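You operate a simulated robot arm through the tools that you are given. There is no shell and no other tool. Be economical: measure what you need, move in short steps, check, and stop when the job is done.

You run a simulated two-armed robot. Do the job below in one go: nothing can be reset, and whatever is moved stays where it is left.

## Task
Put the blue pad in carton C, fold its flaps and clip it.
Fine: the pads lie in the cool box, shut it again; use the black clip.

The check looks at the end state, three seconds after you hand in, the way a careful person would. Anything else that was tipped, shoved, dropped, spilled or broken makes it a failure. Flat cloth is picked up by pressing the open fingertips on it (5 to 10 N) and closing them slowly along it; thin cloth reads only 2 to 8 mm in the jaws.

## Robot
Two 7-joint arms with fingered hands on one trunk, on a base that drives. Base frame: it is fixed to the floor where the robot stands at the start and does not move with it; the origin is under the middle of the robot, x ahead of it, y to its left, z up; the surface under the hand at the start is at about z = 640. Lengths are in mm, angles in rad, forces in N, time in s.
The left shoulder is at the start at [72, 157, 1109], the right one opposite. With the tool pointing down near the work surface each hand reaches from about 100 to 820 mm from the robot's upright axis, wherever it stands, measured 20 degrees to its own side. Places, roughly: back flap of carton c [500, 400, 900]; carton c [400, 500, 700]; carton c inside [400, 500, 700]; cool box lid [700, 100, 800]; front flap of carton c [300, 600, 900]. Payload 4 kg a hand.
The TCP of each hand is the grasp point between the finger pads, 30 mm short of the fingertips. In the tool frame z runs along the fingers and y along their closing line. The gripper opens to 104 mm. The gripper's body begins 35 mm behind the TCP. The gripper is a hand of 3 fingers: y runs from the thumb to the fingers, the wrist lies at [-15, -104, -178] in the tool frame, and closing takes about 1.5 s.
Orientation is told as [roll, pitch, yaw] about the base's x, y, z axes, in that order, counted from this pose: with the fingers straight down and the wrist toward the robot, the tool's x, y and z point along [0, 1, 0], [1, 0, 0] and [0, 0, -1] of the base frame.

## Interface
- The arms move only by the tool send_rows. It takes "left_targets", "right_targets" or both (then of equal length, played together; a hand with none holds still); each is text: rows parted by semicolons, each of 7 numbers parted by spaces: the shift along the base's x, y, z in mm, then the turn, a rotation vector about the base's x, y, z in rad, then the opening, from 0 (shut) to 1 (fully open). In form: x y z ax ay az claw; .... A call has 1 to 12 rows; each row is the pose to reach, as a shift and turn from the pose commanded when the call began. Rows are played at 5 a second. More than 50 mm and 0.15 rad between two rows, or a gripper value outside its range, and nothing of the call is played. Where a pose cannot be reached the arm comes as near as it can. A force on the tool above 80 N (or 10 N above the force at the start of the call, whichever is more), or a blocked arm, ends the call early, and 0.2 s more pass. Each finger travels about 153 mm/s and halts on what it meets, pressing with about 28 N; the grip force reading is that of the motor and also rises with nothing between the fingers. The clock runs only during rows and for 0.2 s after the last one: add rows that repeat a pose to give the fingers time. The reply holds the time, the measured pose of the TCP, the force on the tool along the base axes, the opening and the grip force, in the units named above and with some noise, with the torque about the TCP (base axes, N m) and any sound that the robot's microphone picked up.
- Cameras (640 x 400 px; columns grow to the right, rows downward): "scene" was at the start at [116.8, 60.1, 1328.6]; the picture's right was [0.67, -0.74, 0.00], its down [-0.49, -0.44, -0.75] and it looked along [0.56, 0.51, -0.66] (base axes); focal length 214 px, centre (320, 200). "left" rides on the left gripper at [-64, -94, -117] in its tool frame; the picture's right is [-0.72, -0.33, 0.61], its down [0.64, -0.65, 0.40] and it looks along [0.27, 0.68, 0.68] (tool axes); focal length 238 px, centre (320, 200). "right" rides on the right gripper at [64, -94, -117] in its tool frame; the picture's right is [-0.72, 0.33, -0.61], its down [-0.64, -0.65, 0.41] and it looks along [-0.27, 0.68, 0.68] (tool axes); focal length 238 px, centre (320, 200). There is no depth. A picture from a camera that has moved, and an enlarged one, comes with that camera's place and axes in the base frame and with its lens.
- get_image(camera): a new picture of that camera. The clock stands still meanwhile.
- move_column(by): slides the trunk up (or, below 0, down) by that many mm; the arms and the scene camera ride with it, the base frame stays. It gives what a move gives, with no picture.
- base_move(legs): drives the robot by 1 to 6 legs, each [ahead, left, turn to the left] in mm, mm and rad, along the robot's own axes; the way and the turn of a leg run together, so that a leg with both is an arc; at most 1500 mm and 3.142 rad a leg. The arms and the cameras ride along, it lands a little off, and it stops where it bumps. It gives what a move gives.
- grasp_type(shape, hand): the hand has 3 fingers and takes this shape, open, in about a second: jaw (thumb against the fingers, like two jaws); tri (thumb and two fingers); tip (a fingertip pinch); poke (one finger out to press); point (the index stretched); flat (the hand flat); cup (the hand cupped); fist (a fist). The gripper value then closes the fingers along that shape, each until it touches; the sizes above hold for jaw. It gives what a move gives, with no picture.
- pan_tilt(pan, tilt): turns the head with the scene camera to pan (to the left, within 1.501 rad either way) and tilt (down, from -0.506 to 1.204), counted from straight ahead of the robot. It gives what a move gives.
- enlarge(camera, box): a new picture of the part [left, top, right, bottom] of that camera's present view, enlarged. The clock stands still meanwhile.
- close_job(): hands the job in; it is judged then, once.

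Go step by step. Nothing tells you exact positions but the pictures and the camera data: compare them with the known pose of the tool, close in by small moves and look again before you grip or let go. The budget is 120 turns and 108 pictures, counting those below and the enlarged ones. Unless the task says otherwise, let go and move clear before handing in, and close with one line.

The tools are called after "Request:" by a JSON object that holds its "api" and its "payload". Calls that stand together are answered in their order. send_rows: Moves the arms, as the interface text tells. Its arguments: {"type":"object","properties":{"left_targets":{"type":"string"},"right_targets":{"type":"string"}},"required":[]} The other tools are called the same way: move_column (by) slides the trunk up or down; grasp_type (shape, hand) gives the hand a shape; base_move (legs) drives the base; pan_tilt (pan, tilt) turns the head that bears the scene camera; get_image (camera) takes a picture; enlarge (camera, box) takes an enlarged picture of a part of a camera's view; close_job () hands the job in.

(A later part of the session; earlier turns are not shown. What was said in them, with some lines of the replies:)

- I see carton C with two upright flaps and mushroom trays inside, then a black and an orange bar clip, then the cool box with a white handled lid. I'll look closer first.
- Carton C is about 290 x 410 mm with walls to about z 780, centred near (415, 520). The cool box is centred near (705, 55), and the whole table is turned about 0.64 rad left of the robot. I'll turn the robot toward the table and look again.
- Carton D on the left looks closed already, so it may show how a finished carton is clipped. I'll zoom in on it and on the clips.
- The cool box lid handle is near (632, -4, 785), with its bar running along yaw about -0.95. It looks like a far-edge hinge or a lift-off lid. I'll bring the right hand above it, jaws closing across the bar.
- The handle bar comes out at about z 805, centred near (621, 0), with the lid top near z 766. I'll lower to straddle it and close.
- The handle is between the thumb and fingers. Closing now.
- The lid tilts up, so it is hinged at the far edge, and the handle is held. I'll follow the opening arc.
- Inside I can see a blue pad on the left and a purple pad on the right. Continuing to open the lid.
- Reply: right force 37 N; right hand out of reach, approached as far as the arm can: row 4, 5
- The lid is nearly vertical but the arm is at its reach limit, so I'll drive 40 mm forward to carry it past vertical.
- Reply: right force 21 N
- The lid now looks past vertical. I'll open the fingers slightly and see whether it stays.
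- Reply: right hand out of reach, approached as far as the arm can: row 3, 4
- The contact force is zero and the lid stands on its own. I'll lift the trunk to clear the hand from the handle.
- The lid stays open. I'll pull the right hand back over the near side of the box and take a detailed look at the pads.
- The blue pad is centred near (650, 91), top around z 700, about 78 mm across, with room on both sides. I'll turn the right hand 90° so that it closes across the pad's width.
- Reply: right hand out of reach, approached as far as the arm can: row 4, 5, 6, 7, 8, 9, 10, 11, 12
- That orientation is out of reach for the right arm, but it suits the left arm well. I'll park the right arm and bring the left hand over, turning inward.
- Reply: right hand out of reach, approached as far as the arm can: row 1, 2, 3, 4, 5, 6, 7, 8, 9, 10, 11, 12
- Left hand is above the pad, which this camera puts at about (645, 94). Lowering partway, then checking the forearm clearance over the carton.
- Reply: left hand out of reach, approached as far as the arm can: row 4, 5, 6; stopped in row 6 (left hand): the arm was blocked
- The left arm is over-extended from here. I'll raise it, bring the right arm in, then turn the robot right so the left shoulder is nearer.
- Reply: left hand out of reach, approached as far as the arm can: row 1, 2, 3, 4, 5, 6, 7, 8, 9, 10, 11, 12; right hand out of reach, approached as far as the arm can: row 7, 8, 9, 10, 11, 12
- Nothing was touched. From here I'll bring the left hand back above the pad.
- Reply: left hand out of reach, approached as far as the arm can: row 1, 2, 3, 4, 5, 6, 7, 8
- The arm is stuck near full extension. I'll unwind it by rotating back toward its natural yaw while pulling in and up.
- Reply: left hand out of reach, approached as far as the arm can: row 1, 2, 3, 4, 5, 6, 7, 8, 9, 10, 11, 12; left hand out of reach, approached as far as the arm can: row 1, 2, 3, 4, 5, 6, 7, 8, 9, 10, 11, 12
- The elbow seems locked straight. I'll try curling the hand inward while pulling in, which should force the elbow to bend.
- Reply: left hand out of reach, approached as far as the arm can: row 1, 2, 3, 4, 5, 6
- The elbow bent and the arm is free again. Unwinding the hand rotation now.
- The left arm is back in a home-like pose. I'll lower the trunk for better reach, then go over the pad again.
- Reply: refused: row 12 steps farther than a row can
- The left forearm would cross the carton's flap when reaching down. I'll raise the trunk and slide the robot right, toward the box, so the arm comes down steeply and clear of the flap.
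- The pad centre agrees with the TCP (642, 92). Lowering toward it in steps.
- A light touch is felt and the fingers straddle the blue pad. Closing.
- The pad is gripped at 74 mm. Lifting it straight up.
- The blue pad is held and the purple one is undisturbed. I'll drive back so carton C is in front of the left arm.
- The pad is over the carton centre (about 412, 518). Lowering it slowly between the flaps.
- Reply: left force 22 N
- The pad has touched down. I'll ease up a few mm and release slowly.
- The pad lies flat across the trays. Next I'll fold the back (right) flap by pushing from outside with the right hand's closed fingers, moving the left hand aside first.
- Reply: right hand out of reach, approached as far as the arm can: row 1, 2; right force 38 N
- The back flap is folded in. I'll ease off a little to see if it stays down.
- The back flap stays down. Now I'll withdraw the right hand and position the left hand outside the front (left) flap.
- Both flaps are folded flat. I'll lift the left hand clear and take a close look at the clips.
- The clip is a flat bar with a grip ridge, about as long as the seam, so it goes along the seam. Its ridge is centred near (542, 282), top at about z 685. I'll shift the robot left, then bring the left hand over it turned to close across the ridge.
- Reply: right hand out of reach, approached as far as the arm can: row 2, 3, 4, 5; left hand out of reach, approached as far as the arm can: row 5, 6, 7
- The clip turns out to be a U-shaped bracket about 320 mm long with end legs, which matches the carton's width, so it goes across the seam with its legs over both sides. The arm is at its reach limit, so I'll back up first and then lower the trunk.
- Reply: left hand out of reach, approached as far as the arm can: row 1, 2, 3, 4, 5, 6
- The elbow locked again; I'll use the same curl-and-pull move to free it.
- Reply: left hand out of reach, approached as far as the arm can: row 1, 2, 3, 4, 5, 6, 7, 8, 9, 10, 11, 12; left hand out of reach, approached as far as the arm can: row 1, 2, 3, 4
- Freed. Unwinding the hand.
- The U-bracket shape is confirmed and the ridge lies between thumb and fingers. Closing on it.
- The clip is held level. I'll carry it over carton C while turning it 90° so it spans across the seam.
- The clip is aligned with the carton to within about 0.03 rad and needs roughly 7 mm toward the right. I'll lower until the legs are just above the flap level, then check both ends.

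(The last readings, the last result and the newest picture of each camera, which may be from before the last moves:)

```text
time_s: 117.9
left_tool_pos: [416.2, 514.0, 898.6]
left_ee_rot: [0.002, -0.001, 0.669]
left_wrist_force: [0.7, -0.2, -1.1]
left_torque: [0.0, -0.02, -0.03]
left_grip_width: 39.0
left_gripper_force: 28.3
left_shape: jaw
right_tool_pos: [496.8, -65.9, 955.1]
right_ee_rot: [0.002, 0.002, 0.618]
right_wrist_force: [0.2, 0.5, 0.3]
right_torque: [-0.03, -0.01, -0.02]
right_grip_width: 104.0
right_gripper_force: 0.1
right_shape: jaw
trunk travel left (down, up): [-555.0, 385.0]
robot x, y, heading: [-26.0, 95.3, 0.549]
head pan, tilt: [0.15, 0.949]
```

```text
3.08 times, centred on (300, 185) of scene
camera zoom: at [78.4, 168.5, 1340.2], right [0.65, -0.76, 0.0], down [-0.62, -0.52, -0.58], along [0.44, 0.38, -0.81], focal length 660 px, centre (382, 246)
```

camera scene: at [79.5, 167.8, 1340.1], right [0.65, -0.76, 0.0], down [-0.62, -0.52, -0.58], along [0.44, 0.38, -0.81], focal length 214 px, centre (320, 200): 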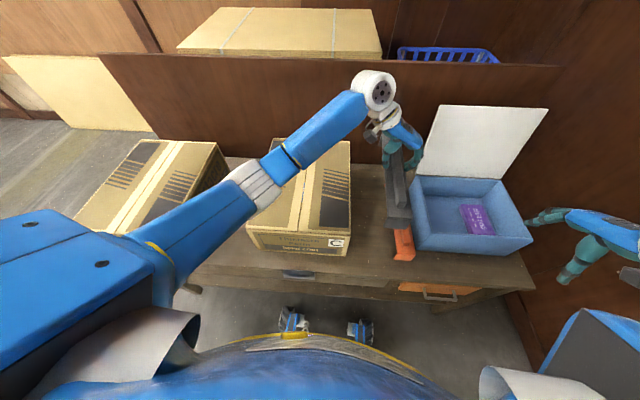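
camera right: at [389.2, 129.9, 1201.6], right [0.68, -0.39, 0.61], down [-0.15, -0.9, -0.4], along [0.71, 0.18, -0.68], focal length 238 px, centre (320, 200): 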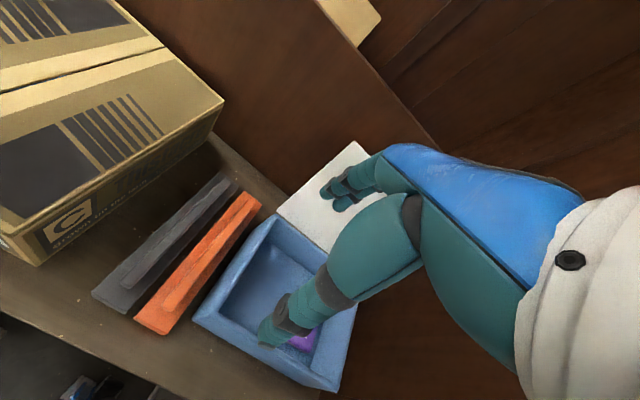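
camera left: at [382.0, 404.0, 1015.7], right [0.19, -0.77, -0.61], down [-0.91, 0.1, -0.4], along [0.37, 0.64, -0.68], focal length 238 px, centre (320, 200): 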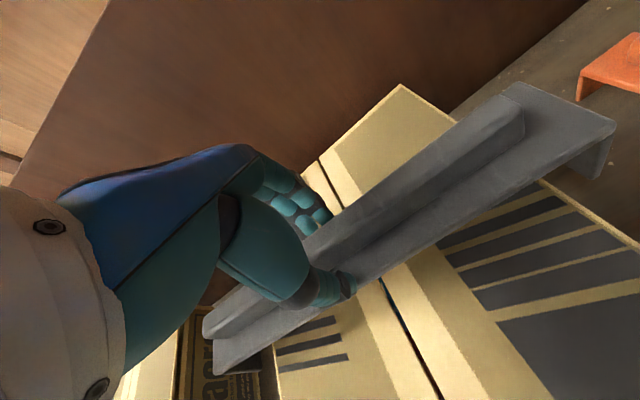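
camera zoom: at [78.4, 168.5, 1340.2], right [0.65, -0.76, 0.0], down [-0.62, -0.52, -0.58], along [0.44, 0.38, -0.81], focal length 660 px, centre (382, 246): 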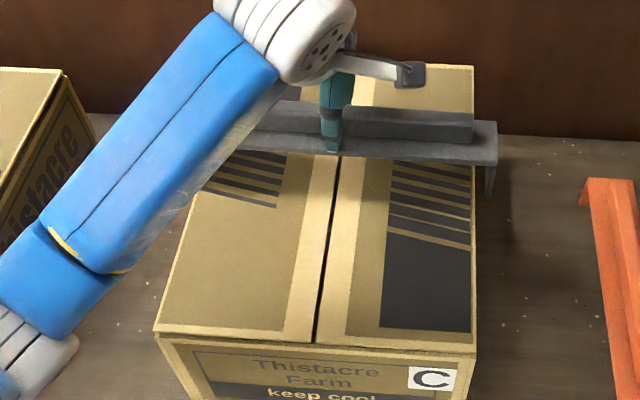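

Both legs have about 10 mm clearance outside the carton walls. Lowering the clip onto the carton.

Request:
{"api": "send_rows", "payload": {"left_targets": "0 0 -10 0 0 0 0; 0 0 -20 0 0 0 0; 0 0 -30 0 0 0 0; 0 0 -40 0 0 0 0; 0 0 -45 0 0 0 0; 0 0 -45 0 0 0 0"}}

Request:
{"api": "enlarge", "payload": {"camera": "scene", "box": [230, 120, 370, 250]}}

```text
time_s: 119.3
left_tool_pos: [416.1, 513.3, 853.1]
left_ee_rot: [0.001, 0.0, 0.668]
left_wrist_force: [0.7, 0.9, -0.8]
left_torque: [0.02, -0.03, 0.01]
left_grip_width: 39.1
left_gripper_force: 28.0
left_shape: jaw
right_tool_pos: [497.4, -67.4, 954.4]
right_ee_rot: [0.003, 0.003, 0.619]
right_wrist_force: [0.4, -0.6, -0.6]
right_torque: [0.03, 0.01, 0.0]
right_grip_width: 103.8
right_gripper_force: 0.1
right_shape: jaw
trunk travel left (down, up): [-555.0, 385.0]
robot x, y, heading: [-25.1, 96.8, 0.554]
head pan, tilt: [0.15, 0.949]
```

```text
3.08 times, centred on (300, 185) of scene
camera zoom: at [78.3, 168.5, 1340.2], right [0.65, -0.76, 0.0], down [-0.62, -0.52, -0.58], along [0.44, 0.38, -0.81], focal length 660 px, centre (382, 246)
```

zoom: 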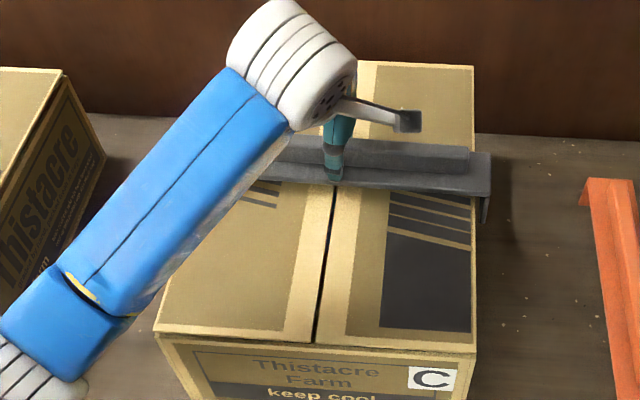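

No contact yet and the right leg hangs outside the wall as intended. Lowering in small steps.

Request:
{"api": "send_rows", "payload": {"left_targets": "0 0 -4 0 0 0 0; 0 0 -8 0 0 0 0; 0 0 -8 0 0 0 0"}}

Request:
{"api": "send_rows", "payload": {"left_targets": "0 0 -3 0 0 0 0; 0 0 -6 0 0 0 0; 0 0 -6 0 0 0 0"}}

```text
time_s: 120.1
left_tool_pos: [416.4, 515.0, 845.7]
left_ee_rot: [0.002, -0.001, 0.669]
left_wrist_force: [-1.2, 0.5, -0.2]
left_torque: [0.06, 0.04, 0.02]
left_grip_width: 39.3
left_gripper_force: 28.5
left_shape: jaw
right_tool_pos: [497.8, -66.7, 955.0]
right_ee_rot: [0.003, 0.001, 0.619]
right_wrist_force: [-1.1, 0.3, -1.3]
right_torque: [0.01, 0.02, -0.01]
right_grip_width: 104.0
right_gripper_force: 0.1
right_shape: jaw
trunk travel left (down, up): [-555.0, 385.0]
robot x, y, heading: [-24.2, 96.7, 0.547]
head pan, tilt: [0.15, 0.949]
```

```text
time_s: 120.9
left_tool_pos: [415.7, 514.6, 839.9]
left_ee_rot: [0.002, 0.001, 0.668]
left_wrist_force: [-1.2, 1.6, 1.9]
left_torque: [0.11, -0.04, 0.06]
left_grip_width: 39.3
left_gripper_force: 28.0
left_shape: jaw
right_tool_pos: [495.8, -67.0, 954.9]
right_ee_rot: [0.0, 0.002, 0.618]
right_wrist_force: [0.0, -0.1, -1.2]
right_torque: [0.04, -0.01, -0.01]
right_grip_width: 104.1
right_gripper_force: 0.1
right_shape: jaw
trunk travel left (down, up): [-555.0, 385.0]
robot x, y, heading: [-28.1, 94.8, 0.55]
head pan, tilt: [0.15, 0.949]
```

Request:
{"api": "send_rows", "payload": {"left_targets": "0 0 -3 0 0 0 0; 0 0 -6 0 0 0 0; 0 0 -6 0 0 0 0"}}

Request:
{"api": "enlarge", "payload": {"camera": "scene", "box": [230, 120, 370, 250]}}

Request:
{"api": "get_image", "payload": {"camera": "left"}}

```text
time_s: 121.7
left_tool_pos: [414.7, 513.6, 838.3]
left_ee_rot: [0.0, -0.01, 0.668]
left_wrist_force: [1.2, 5.5, 25.6]
left_torque: [0.29, -0.12, 0.14]
left_grip_width: 39.1
left_gripper_force: 27.9
left_shape: jaw
right_tool_pos: [494.8, -68.3, 956.0]
right_ee_rot: [0.0, -0.001, 0.62]
right_wrist_force: [0.4, 0.5, -0.4]
right_torque: [0.03, 0.01, -0.02]
right_grip_width: 104.0
right_gripper_force: 0.0
right_shape: jaw
trunk travel left (down, up): [-555.0, 385.0]
robot x, y, heading: [-21.0, 95.8, 0.55]
head pan, tilt: [0.15, 0.949]
```

```text
3.08 times, centred on (300, 185) of scene
camera zoom: at [74.4, 166.2, 1341.1], right [0.65, -0.76, 0.0], down [-0.62, -0.52, -0.58], along [0.45, 0.38, -0.81], focal length 660 px, centre (382, 246)
```

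zoom: 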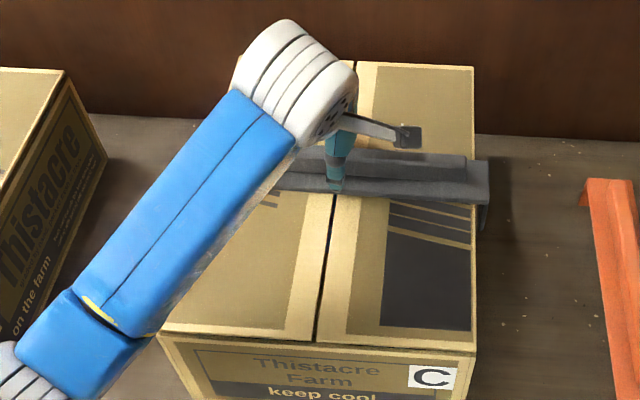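

```text
13 pictures are left
camera left: at [380.4, 402.8, 955.1], right [0.2, -0.76, -0.62], down [-0.91, 0.1, -0.41], along [0.38, 0.64, -0.67], focal length 238 px, centre (320, 200)
```

left: 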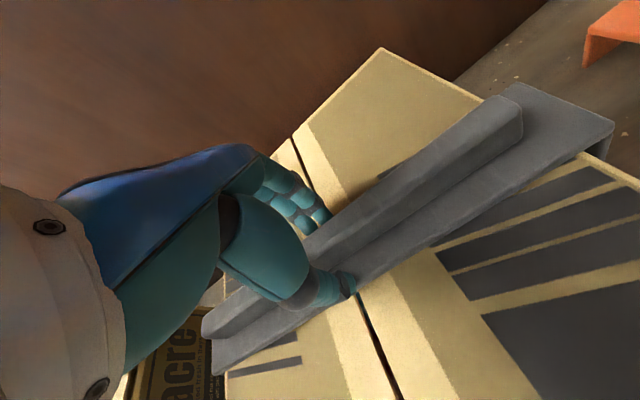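

The clip is seated across the carton with its legs over both sides. I'll ease off, open and rise.

Request:
{"api": "send_rows", "payload": {"left_targets": "0 0 4 0 0 0 0; 0 0 4 0 0 0 0.42; 0 0 4 0 0 0 0.5; 0 0 4 0 0 0 0.58; 0 0 4 0 0 0 0.58"}}

Request:
{"api": "send_rows", "payload": {"left_targets": "0 0 15 0 0 0 0.58; 0 0 40 0 0 0 0.58; 0 0 80 0 0 0 0.58; 0 0 120 0 0 0 0.58; -10 10 165 0 0 0 0.58; -25 25 205 0 0 0 0.58; -45 45 230 0 0 0 0.58; -70 70 240 0 0 0 0.58"}}

Request:
{"api": "enlarge", "payload": {"camera": "scene", "box": [200, 110, 380, 270]}}

```text
time_s: 122.9
left_tool_pos: [414.7, 513.5, 835.7]
left_ee_rot: [0.001, 0.005, 0.667]
left_wrist_force: [0.9, 0.1, 0.7]
left_torque: [0.01, 0.0, 0.01]
left_grip_width: 60.0
left_gripper_force: 0.0
left_shape: jaw
right_tool_pos: [498.7, -66.1, 954.6]
right_ee_rot: [0.001, 0.002, 0.618]
right_wrist_force: [-0.2, 0.0, -0.4]
right_torque: [0.01, 0.01, 0.01]
right_grip_width: 104.0
right_gripper_force: 0.0
right_shape: jaw
trunk travel left (down, up): [-555.0, 385.0]
robot x, y, heading: [-22.4, 92.4, 0.551]
head pan, tilt: [0.15, 0.949]
```

```text
time_s: 124.7
left_tool_pos: [344.8, 585.1, 1078.4]
left_ee_rot: [-0.001, 0.001, 0.666]
left_wrist_force: [-0.2, -0.2, 0.2]
left_torque: [0.01, 0.0, 0.0]
left_grip_width: 60.1
left_gripper_force: 0.1
left_shape: jaw
right_tool_pos: [495.3, -66.0, 955.7]
right_ee_rot: [0.001, 0.001, 0.619]
right_wrist_force: [0.0, 0.0, -0.1]
right_torque: [0.04, 0.02, 0.01]
right_grip_width: 104.3
right_gripper_force: 0.0
right_shape: jaw
trunk travel left (down, up): [-555.0, 385.0]
robot x, y, heading: [-25.8, 91.8, 0.552]
head pan, tilt: [0.15, 0.949]
```

```text
2.50 times, centred on (290, 190) of scene
camera zoom: at [77.0, 169.2, 1340.3], right [0.65, -0.76, 0.0], down [-0.62, -0.52, -0.58], along [0.44, 0.38, -0.81], focal length 536 px, centre (395, 225)
```

zoom: 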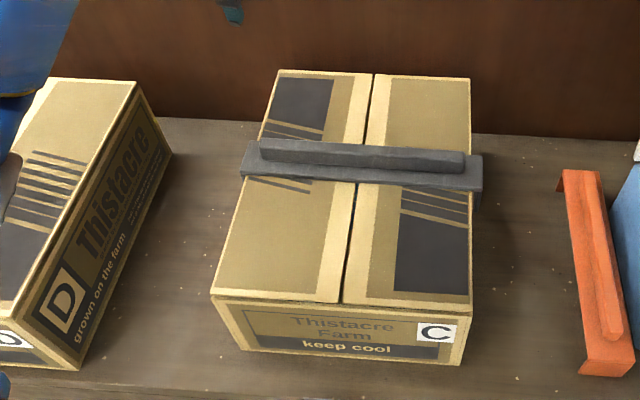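

Carton C is closed and clipped. Last job: close the cool box lid. I'll drive to the right, in front of the box, and raise the trunk so the right hand can reach the handle from above.

Request:
{"api": "move_column", "payload": {"by": 90}}

Request:
{"api": "base_move", "payload": {"legs": [[30, -294, 0]]}}

Request:
{"api": "pan_tilt", "payload": {"pan": 0.05, "tilt": 0.8}}

Request:
{"api": "get_image", "payload": {"camera": "scene"}}

```text
time_s: 125.9
left_tool_pos: [346.7, 583.7, 1167.5]
left_ee_rot: [0.001, 0.0, 0.669]
left_wrist_force: [-0.4, 0.4, 0.3]
left_torque: [-0.01, 0.0, -0.01]
left_grip_width: 60.3
left_gripper_force: 0.0
left_shape: jaw
right_tool_pos: [497.4, -67.9, 1044.7]
right_ee_rot: [-0.001, 0.002, 0.62]
right_wrist_force: [-0.4, -0.4, -1.1]
right_torque: [-0.04, 0.04, -0.01]
right_grip_width: 104.0
right_gripper_force: 0.1
right_shape: jaw
trunk travel left (down, up): [-645.0, 295.0]
robot x, y, heading: [-26.8, 96.1, 0.55]
head pan, tilt: [0.15, 0.949]
```

```text
time_s: 127.9
left_tool_pos: [519.1, 359.7, 1165.9]
left_ee_rot: [-0.01, 0.003, 0.668]
left_wrist_force: [1.0, 0.0, 0.2]
left_torque: [-0.01, 0.0, -0.01]
left_grip_width: 60.0
left_gripper_force: 0.0
left_shape: jaw
right_tool_pos: [670.3, -291.2, 1048.9]
right_ee_rot: [-0.011, 0.001, 0.62]
right_wrist_force: [0.3, -0.3, 0.1]
right_torque: [-0.02, 0.0, 0.0]
right_grip_width: 104.0
right_gripper_force: 0.1
right_shape: jaw
trunk travel left (down, up): [-645.0, 295.0]
robot x, y, heading: [153.3, -136.7, 0.554]
head pan, tilt: [0.15, 0.949]
```

```text
time_s: 128.6
left_tool_pos: [521.0, 354.8, 1167.2]
left_ee_rot: [-0.005, 0.001, 0.669]
left_wrist_force: [-0.1, -0.5, 0.2]
left_torque: [-0.02, -0.05, -0.01]
left_grip_width: 60.0
left_gripper_force: 0.0
left_shape: jaw
right_tool_pos: [672.2, -295.6, 1048.0]
right_ee_rot: [-0.004, -0.001, 0.622]
right_wrist_force: [0.0, -0.6, 0.6]
right_torque: [-0.02, 0.02, -0.02]
right_grip_width: 104.1
right_gripper_force: 0.1
right_shape: jaw
trunk travel left (down, up): [-645.0, 295.0]
robot x, y, heading: [154.5, -138.7, 0.549]
head pan, tilt: [0.051, 0.799]
```

```text
11 pictures are left
camera scene: at [264.6, -60.7, 1441.7], right [0.57, -0.82, 0.0], down [-0.59, -0.41, -0.7], along [0.57, 0.39, -0.72], focal length 214 px, centre (320, 200)
```

scene: 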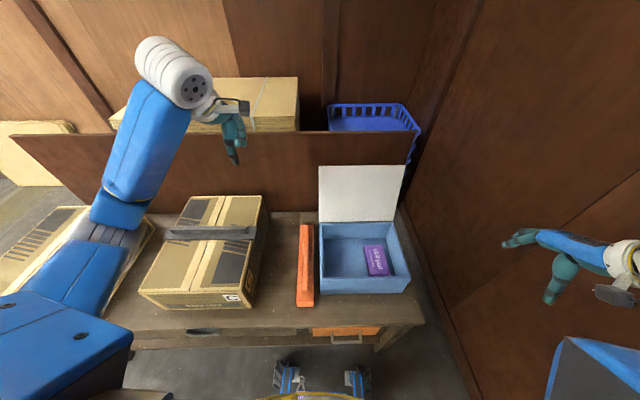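

Request:
{"api": "send_rows", "payload": {"right_targets": "17 40 6 0 0 0 0.9; 34 80 12 0 0 0 0.8; 51 120 18 0 0 0 0.7; 68 160 24 0 0 0 0.6; 86 200 30 0 0 0 0.5; 103 240 36 0 0 0 0.4; 120 280 42 0 0 0 0.3; 138 320 48 0 0 0 0.22; 155 360 54 0 0 0 0.22; 172 400 60 0 0 0 0.22; 190 440 62 0 0 0 0.22; 207 477 62 0 0 0 0.22"}}

Request:
{"api": "get_image", "payload": {"camera": "right"}}

```text
time_s: 131.2
left_tool_pos: [523.4, 354.1, 1166.4]
left_ee_rot: [-0.001, 0.002, 0.668]
left_wrist_force: [-0.5, -0.3, -0.1]
left_torque: [-0.03, 0.02, 0.04]
left_grip_width: 60.2
left_gripper_force: 0.1
left_shape: jaw
right_tool_pos: [881.3, 180.7, 1108.1]
right_ee_rot: [-0.005, 0.0, 0.623]
right_wrist_force: [0.0, 0.3, -0.9]
right_torque: [0.02, -0.01, 0.03]
right_grip_width: 22.9
right_gripper_force: 0.1
right_shape: jaw
trunk travel left (down, up): [-645.0, 295.0]
robot x, y, heading: [155.4, -139.0, 0.555]
head pan, tilt: [0.051, 0.799]
```

```text
10 pictures are left
camera right: at [769.4, 178.3, 1223.5], right [0.68, -0.39, 0.62], down [-0.16, -0.9, -0.4], along [0.71, 0.18, -0.68], focal length 238 px, centre (320, 200)
```

right: 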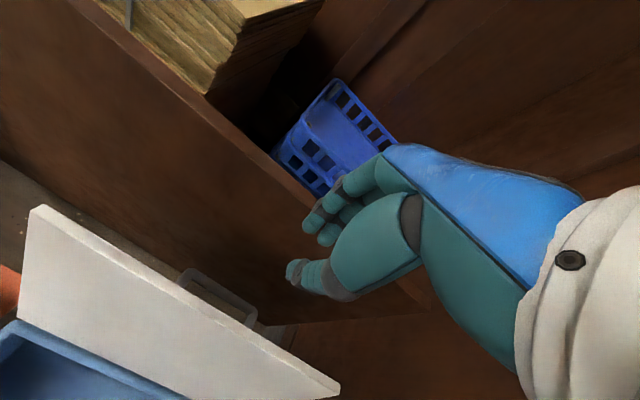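

The view matches the one at release. Descending onto the handle along the same line.

Request:
{"api": "send_rows", "payload": {"right_targets": "-1 0 -30 0 0 0 0.22; -2 0 -60 0 0 0 0.22; -3 0 -90 0 0 0 0.22; -4 -1 -110 0 0 0 0.22; -4 -1 -122 0 0 0 0.22; -4 -1 -130 0 0 0 0.22; -4 -1 -130 0 0 0 0.22"}}

Request:
{"api": "get_image", "payload": {"camera": "right"}}

```text
time_s: 132.8
left_tool_pos: [519.9, 350.8, 1171.7]
left_ee_rot: [-0.001, -0.005, 0.669]
left_wrist_force: [0.0, 0.2, -0.2]
left_torque: [0.0, -0.02, 0.02]
left_grip_width: 59.9
left_gripper_force: 0.0
left_shape: jaw
right_tool_pos: [875.8, 176.6, 988.6]
right_ee_rot: [0.0, -0.015, 0.619]
right_wrist_force: [9.7, 5.6, 39.5]
right_torque: [-0.83, 1.3, 0.03]
right_grip_width: 19.0
right_gripper_force: 0.1
right_shape: jaw
trunk travel left (down, up): [-645.0, 295.0]
robot x, y, heading: [153.7, -141.8, 0.555]
head pan, tilt: [0.051, 0.799]
```

```text
9 pictures are left
camera right: at [761.8, 174.0, 1103.5], right [0.68, -0.4, 0.62], down [-0.15, -0.9, -0.41], along [0.72, 0.19, -0.67], focal length 238 px, centre (320, 200)
```

right: 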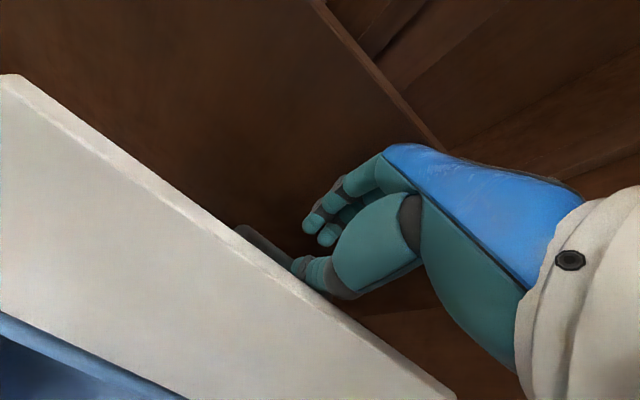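

The lid has relaxed slightly, so the thumb lands on the bar: the bar is about 18 mm closer to the robot than the hand. I'll lift, shift and descend again.

Request:
{"api": "send_rows", "payload": {"right_targets": "0 0 20 0 0 0 0.3; 0 0 45 0 0 0 0.3; -7 -5 50 0 0 0 0.32; -15 -11 50 0 0 0 0.32; -15 -11 35 0 0 0 0.32; -15 -11 20 0 0 0 0.32; -15 -11 8 0 0 0 0.32; -15 -11 8 0 0 0 0.32"}}

Request:
{"api": "enlarge", "payload": {"camera": "right", "box": [160, 120, 440, 360]}}

```text
time_s: 134.6
left_tool_pos: [518.8, 350.1, 1169.2]
left_ee_rot: [-0.001, -0.003, 0.667]
left_wrist_force: [0.3, 0.2, -0.3]
left_torque: [-0.03, -0.05, 0.04]
left_grip_width: 60.0
left_gripper_force: 0.1
left_shape: jaw
right_tool_pos: [861.1, 167.0, 991.9]
right_ee_rot: [-0.001, -0.011, 0.619]
right_wrist_force: [6.5, 4.0, 30.9]
right_torque: [-0.58, 0.81, 0.07]
right_grip_width: 30.4
right_gripper_force: 0.1
right_shape: jaw
trunk travel left (down, up): [-645.0, 295.0]
robot x, y, heading: [155.3, -139.5, 0.555]
head pan, tilt: [0.051, 0.799]
```

```text
1.67 times, centred on (300, 240) of right
camera zoom: at [745.9, 163.2, 1108.0], right [0.68, -0.4, 0.62], down [-0.16, -0.9, -0.41], along [0.72, 0.18, -0.67], focal length 397 px, centre (353, 133)
```

zoom: 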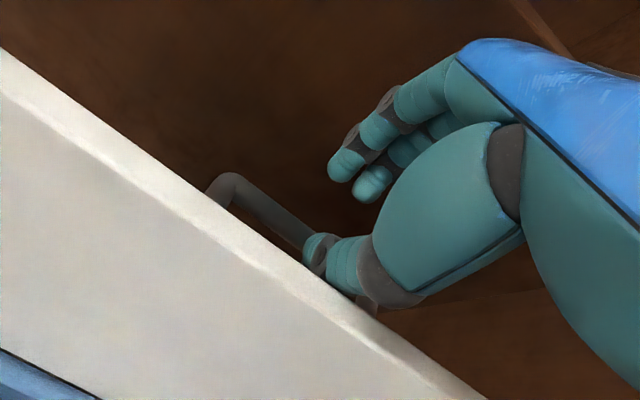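

The hand's body rests on the lid edge, but the fingertips should already span the bar. I'll ease up a few mm and close to check.

Request:
{"api": "send_rows", "payload": {"right_targets": "0 0 8 0 0 0 0.32; 0 0 8 0 0 0 0.2; 0 0 8 0 0 0 0.1; 0 0 8 0 0 0 0; 0 0 8 0 0 0 0; 0 0 8 0 0 0 0"}}

Request:
{"api": "enlarge", "payload": {"camera": "right", "box": [160, 120, 440, 360]}}

```text
time_s: 136.0
left_tool_pos: [522.9, 351.5, 1167.3]
left_ee_rot: [-0.001, -0.003, 0.668]
left_wrist_force: [-0.4, -0.1, 0.5]
left_torque: [-0.04, 0.01, 0.02]
left_grip_width: 60.1
left_gripper_force: 0.0
left_shape: jaw
right_tool_pos: [861.4, 165.1, 992.4]
right_ee_rot: [-0.002, 0.001, 0.619]
right_wrist_force: [0.4, 3.5, 7.0]
right_torque: [0.07, 0.01, 0.14]
right_grip_width: 0.0
right_gripper_force: 28.5
right_shape: jaw
trunk travel left (down, up): [-645.0, 295.0]
robot x, y, heading: [154.3, -140.3, 0.552]
head pan, tilt: [0.051, 0.799]
```

```text
1.67 times, centred on (300, 240) of right
camera zoom: at [748.5, 162.7, 1109.2], right [0.68, -0.39, 0.61], down [-0.16, -0.9, -0.4], along [0.71, 0.18, -0.68], focal length 397 px, centre (353, 133)
```

zoom: 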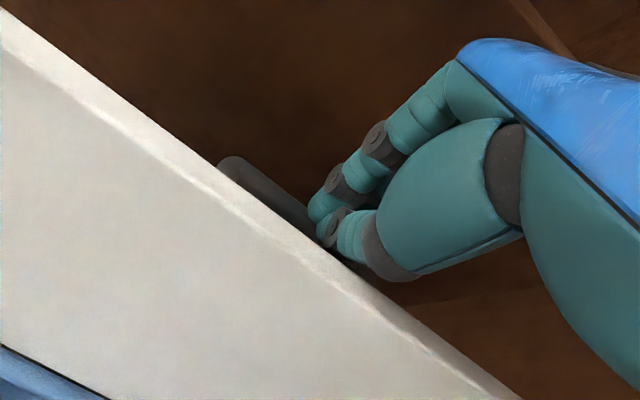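

Request:
{"api": "send_rows", "payload": {"right_targets": "-13 -9 5 0 0 0 0; -26 -19 10 0 0 0 0; -40 -29 13 0 0 0 0; -53 -38 15 0 0 0 0; -67 -48 16 0 0 0 0; -80 -58 16 0 0 0 0; -80 -58 16 0 0 0 0"}}

Request:
{"api": "get_image", "payload": {"camera": "right"}}

```text
time_s: 137.6
left_tool_pos: [523.6, 351.0, 1168.4]
left_ee_rot: [0.0, 0.0, 0.67]
left_wrist_force: [-0.3, 0.2, 0.4]
left_torque: [0.02, -0.03, -0.01]
left_grip_width: 60.2
left_gripper_force: 0.1
left_shape: jaw
right_tool_pos: [782.9, 104.7, 1009.2]
right_ee_rot: [-0.001, 0.001, 0.617]
right_wrist_force: [0.5, 0.0, 1.2]
right_torque: [-0.05, 0.0, 0.0]
right_grip_width: 0.0
right_gripper_force: 28.1
right_shape: jaw
trunk travel left (down, up): [-645.0, 295.0]
robot x, y, heading: [155.4, -139.1, 0.551]
head pan, tilt: [0.051, 0.799]
```

```text
6 pictures are left
camera right: at [670.4, 103.2, 1124.9], right [0.68, -0.4, 0.61], down [-0.16, -0.9, -0.4], along [0.71, 0.18, -0.68], focal length 238 px, centre (320, 200)
```

right: 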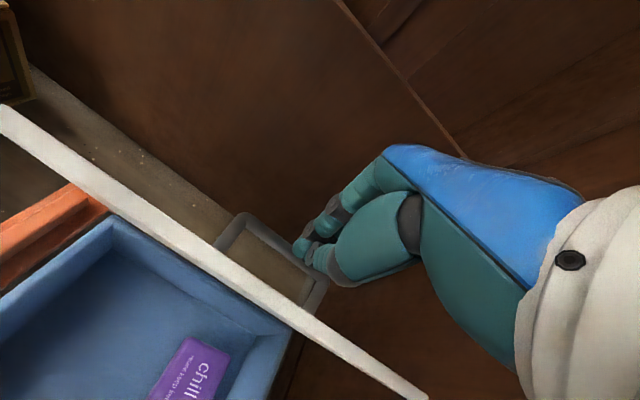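

The lid follows and holds where it is (friction hinge). Continuing the closing arc.

Request:
{"api": "send_rows", "payload": {"right_targets": "-14 -10 -2 0 0 0 0; -27 -19 -5 0 0 0 0; -40 -29 -9 0 0 0 0; -53 -38 -15 0 0 0 0; -66 -47 -21 0 0 0 0; -78 -56 -29 0 0 0 0; -89 -64 -38 0 0 0 0; -101 -72 -48 0 0 0 0; -111 -80 -58 0 0 0 0; -120 -86 -70 0 0 0 0; -120 -86 -70 0 0 0 0"}}

Request:
{"api": "get_image", "payload": {"camera": "scene"}}

```text
time_s: 140.0
left_tool_pos: [523.6, 350.3, 1168.0]
left_ee_rot: [0.002, -0.001, 0.668]
left_wrist_force: [1.1, -0.1, -0.3]
left_torque: [-0.01, 0.01, -0.03]
left_grip_width: 60.0
left_gripper_force: 0.1
left_shape: jaw
right_tool_pos: [662.8, 19.8, 938.1]
right_ee_rot: [-0.002, 0.0, 0.619]
right_wrist_force: [-0.3, -1.6, 2.5]
right_torque: [-0.05, 0.02, -0.05]
right_grip_width: 0.2
right_gripper_force: 28.1
right_shape: jaw
trunk travel left (down, up): [-645.0, 295.0]
robot x, y, heading: [155.7, -138.4, 0.555]
head pan, tilt: [0.051, 0.799]
```

```text
5 pictures are left
camera scene: at [268.1, -64.9, 1441.7], right [0.57, -0.82, 0.0], down [-0.59, -0.41, -0.7], along [0.57, 0.39, -0.72], focal length 214 px, centre (320, 200)
```

scene: 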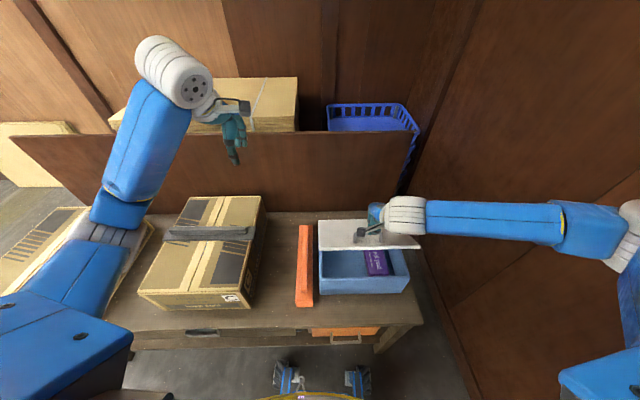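

Request:
{"api": "send_rows", "payload": {"right_targets": "-9 -6 -13 0 0 0 0; -17 -12 -27 0 0 0 0; -24 -17 -41 0 0 0 0; -31 -22 -56 0 0 0 0; -35 -25 -68 0 0 0 0; -39 -28 -80 0 0 0 0; -42 -30 -92 0 0 0 0; -44 -32 -102 0 0 0 0; -44 -32 -102 0 0 0 0"}}

Request:
{"api": "enlarge", "payload": {"camera": "scene", "box": [290, 170, 450, 310]}}

```text
time_s: 142.0
left_tool_pos: [523.1, 350.2, 1166.9]
left_ee_rot: [0.002, -0.001, 0.669]
left_wrist_force: [0.1, 0.1, 0.3]
left_torque: [0.0, 0.02, -0.02]
left_grip_width: 60.1
left_gripper_force: 0.0
left_shape: jaw
right_tool_pos: [619.8, -11.9, 836.8]
right_ee_rot: [-0.001, 0.0, 0.62]
right_wrist_force: [1.1, 0.3, 0.4]
right_torque: [0.0, 0.0, 0.01]
right_grip_width: 0.0
right_gripper_force: 28.2
right_shape: jaw
trunk travel left (down, up): [-645.0, 295.0]
robot x, y, heading: [155.6, -137.1, 0.554]
head pan, tilt: [0.051, 0.799]
```

```text
2.86 times, centred on (370, 240) of scene
camera zoom: at [268.4, -64.8, 1441.6], right [0.57, -0.82, 0.0], down [-0.59, -0.41, -0.7], along [0.57, 0.39, -0.72], focal length 613 px, centre (177, 86)
```

zoom: 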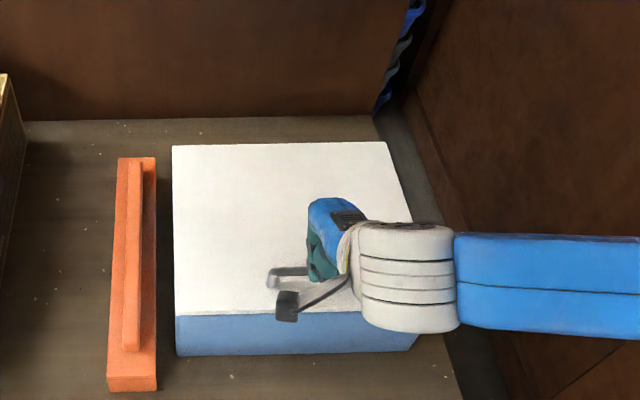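

The lid looks shut. I'll press down lightly to confirm it is fully seated.

Request:
{"api": "send_rows", "payload": {"right_targets": "8 6 0 0 0 0 0; 16 12 0 0 0 0 0; 24 17 -8 0 0 0 0; 24 17 -18 0 0 0 0; 24 17 -28 0 0 0 0; 24 17 -36 0 0 0 0; 24 17 -36 0 0 0 0"}}

```text
time_s: 143.6
left_tool_pos: [524.4, 353.7, 1167.7]
left_ee_rot: [-0.001, 0.001, 0.668]
left_wrist_force: [-0.6, 0.2, -0.2]
left_torque: [-0.01, 0.0, 0.03]
left_grip_width: 60.0
left_gripper_force: 0.0
left_shape: jaw
right_tool_pos: [645.3, 9.5, 803.3]
right_ee_rot: [-0.003, -0.007, 0.62]
right_wrist_force: [12.6, 11.1, 10.5]
right_torque: [-0.04, -0.02, 0.02]
right_grip_width: 0.0
right_gripper_force: 28.5
right_shape: jaw
trunk travel left (down, up): [-645.0, 295.0]
robot x, y, heading: [156.1, -137.6, 0.555]
head pan, tilt: [0.051, 0.799]
```

The lid is solidly seated under the press. Moving both hands clear and taking a last look.

Request:
{"api": "send_rows", "payload": {"right_targets": "4 3 10 0 0 0 0; 4 3 40 0 0 0 0; 4 3 80 0 0 0 0; 0 0 120 0 0 0 0; -5 -30 150 0 0 0 0; -10 -60 180 0 0 0 0; -10 -100 200 0 0 0 0; -10 -140 210 0 0 0 0"}}

Request:
{"api": "get_image", "payload": {"camera": "scene"}}

Request:
{"api": "enlarge", "payload": {"camera": "scene", "box": [130, 170, 450, 350]}}

```text
time_s: 145.4
left_tool_pos: [523.7, 350.0, 1167.9]
left_ee_rot: [0.001, -0.001, 0.669]
left_wrist_force: [0.7, 0.7, 0.3]
left_torque: [-0.01, 0.01, -0.01]
left_grip_width: 60.0
left_gripper_force: 0.0
left_shape: jaw
right_tool_pos: [632.8, -85.1, 994.3]
right_ee_rot: [-0.003, 0.002, 0.621]
right_wrist_force: [-0.1, 0.5, 0.9]
right_torque: [-0.01, -0.04, 0.02]
right_grip_width: 0.1
right_gripper_force: 28.0
right_shape: jaw
right hand out of reach, approached as far as the arm can: row 7, 8
trunk travel left (down, up): [-645.0, 295.0]
robot x, y, heading: [152.8, -139.7, 0.55]
head pan, tilt: [0.051, 0.799]
```

```text
3 pictures are left
camera scene: at [268.8, -65.7, 1441.7], right [0.57, -0.82, 0.0], down [-0.59, -0.41, -0.7], along [0.57, 0.39, -0.72], focal length 214 px, centre (320, 200)
```

scene: 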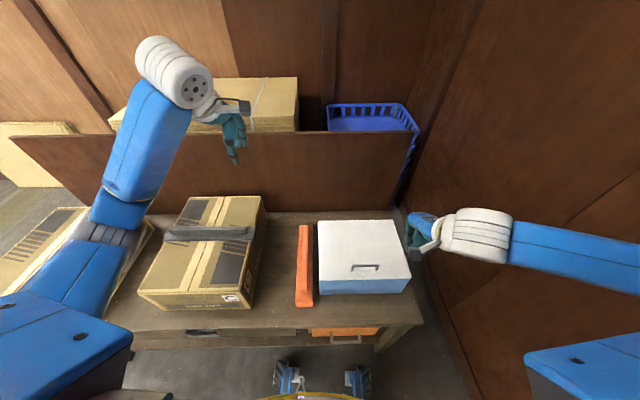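

```text
2.00 times, centred on (290, 260) of scene
camera zoom: at [268.8, -65.7, 1441.7], right [0.57, -0.82, 0.0], down [-0.59, -0.41, -0.7], along [0.57, 0.39, -0.72], focal length 429 px, centre (380, 80)
```

zoom: 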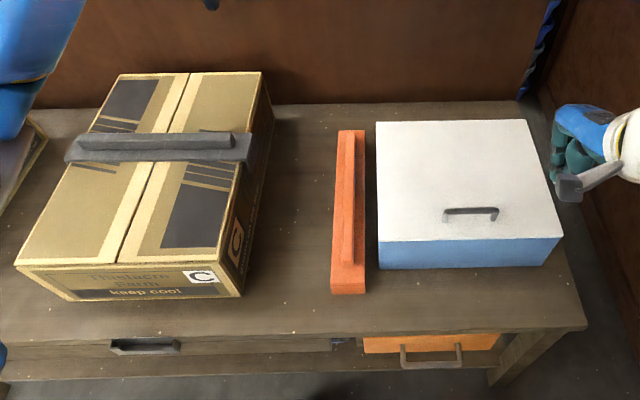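

The last picture shows the cool box shut, carton C closed with the black clip across its seam, the orange clip where it was and both hands clear. I'm handing in.

Request:
{"api": "close_job", "payload": {}}

```text
The job is handed in.
```

The blue pad is in carton C on top of the mushroom trays, both flaps are folded and held by the black clip across the seam, and the cool box is shut with the purple pad still inside.
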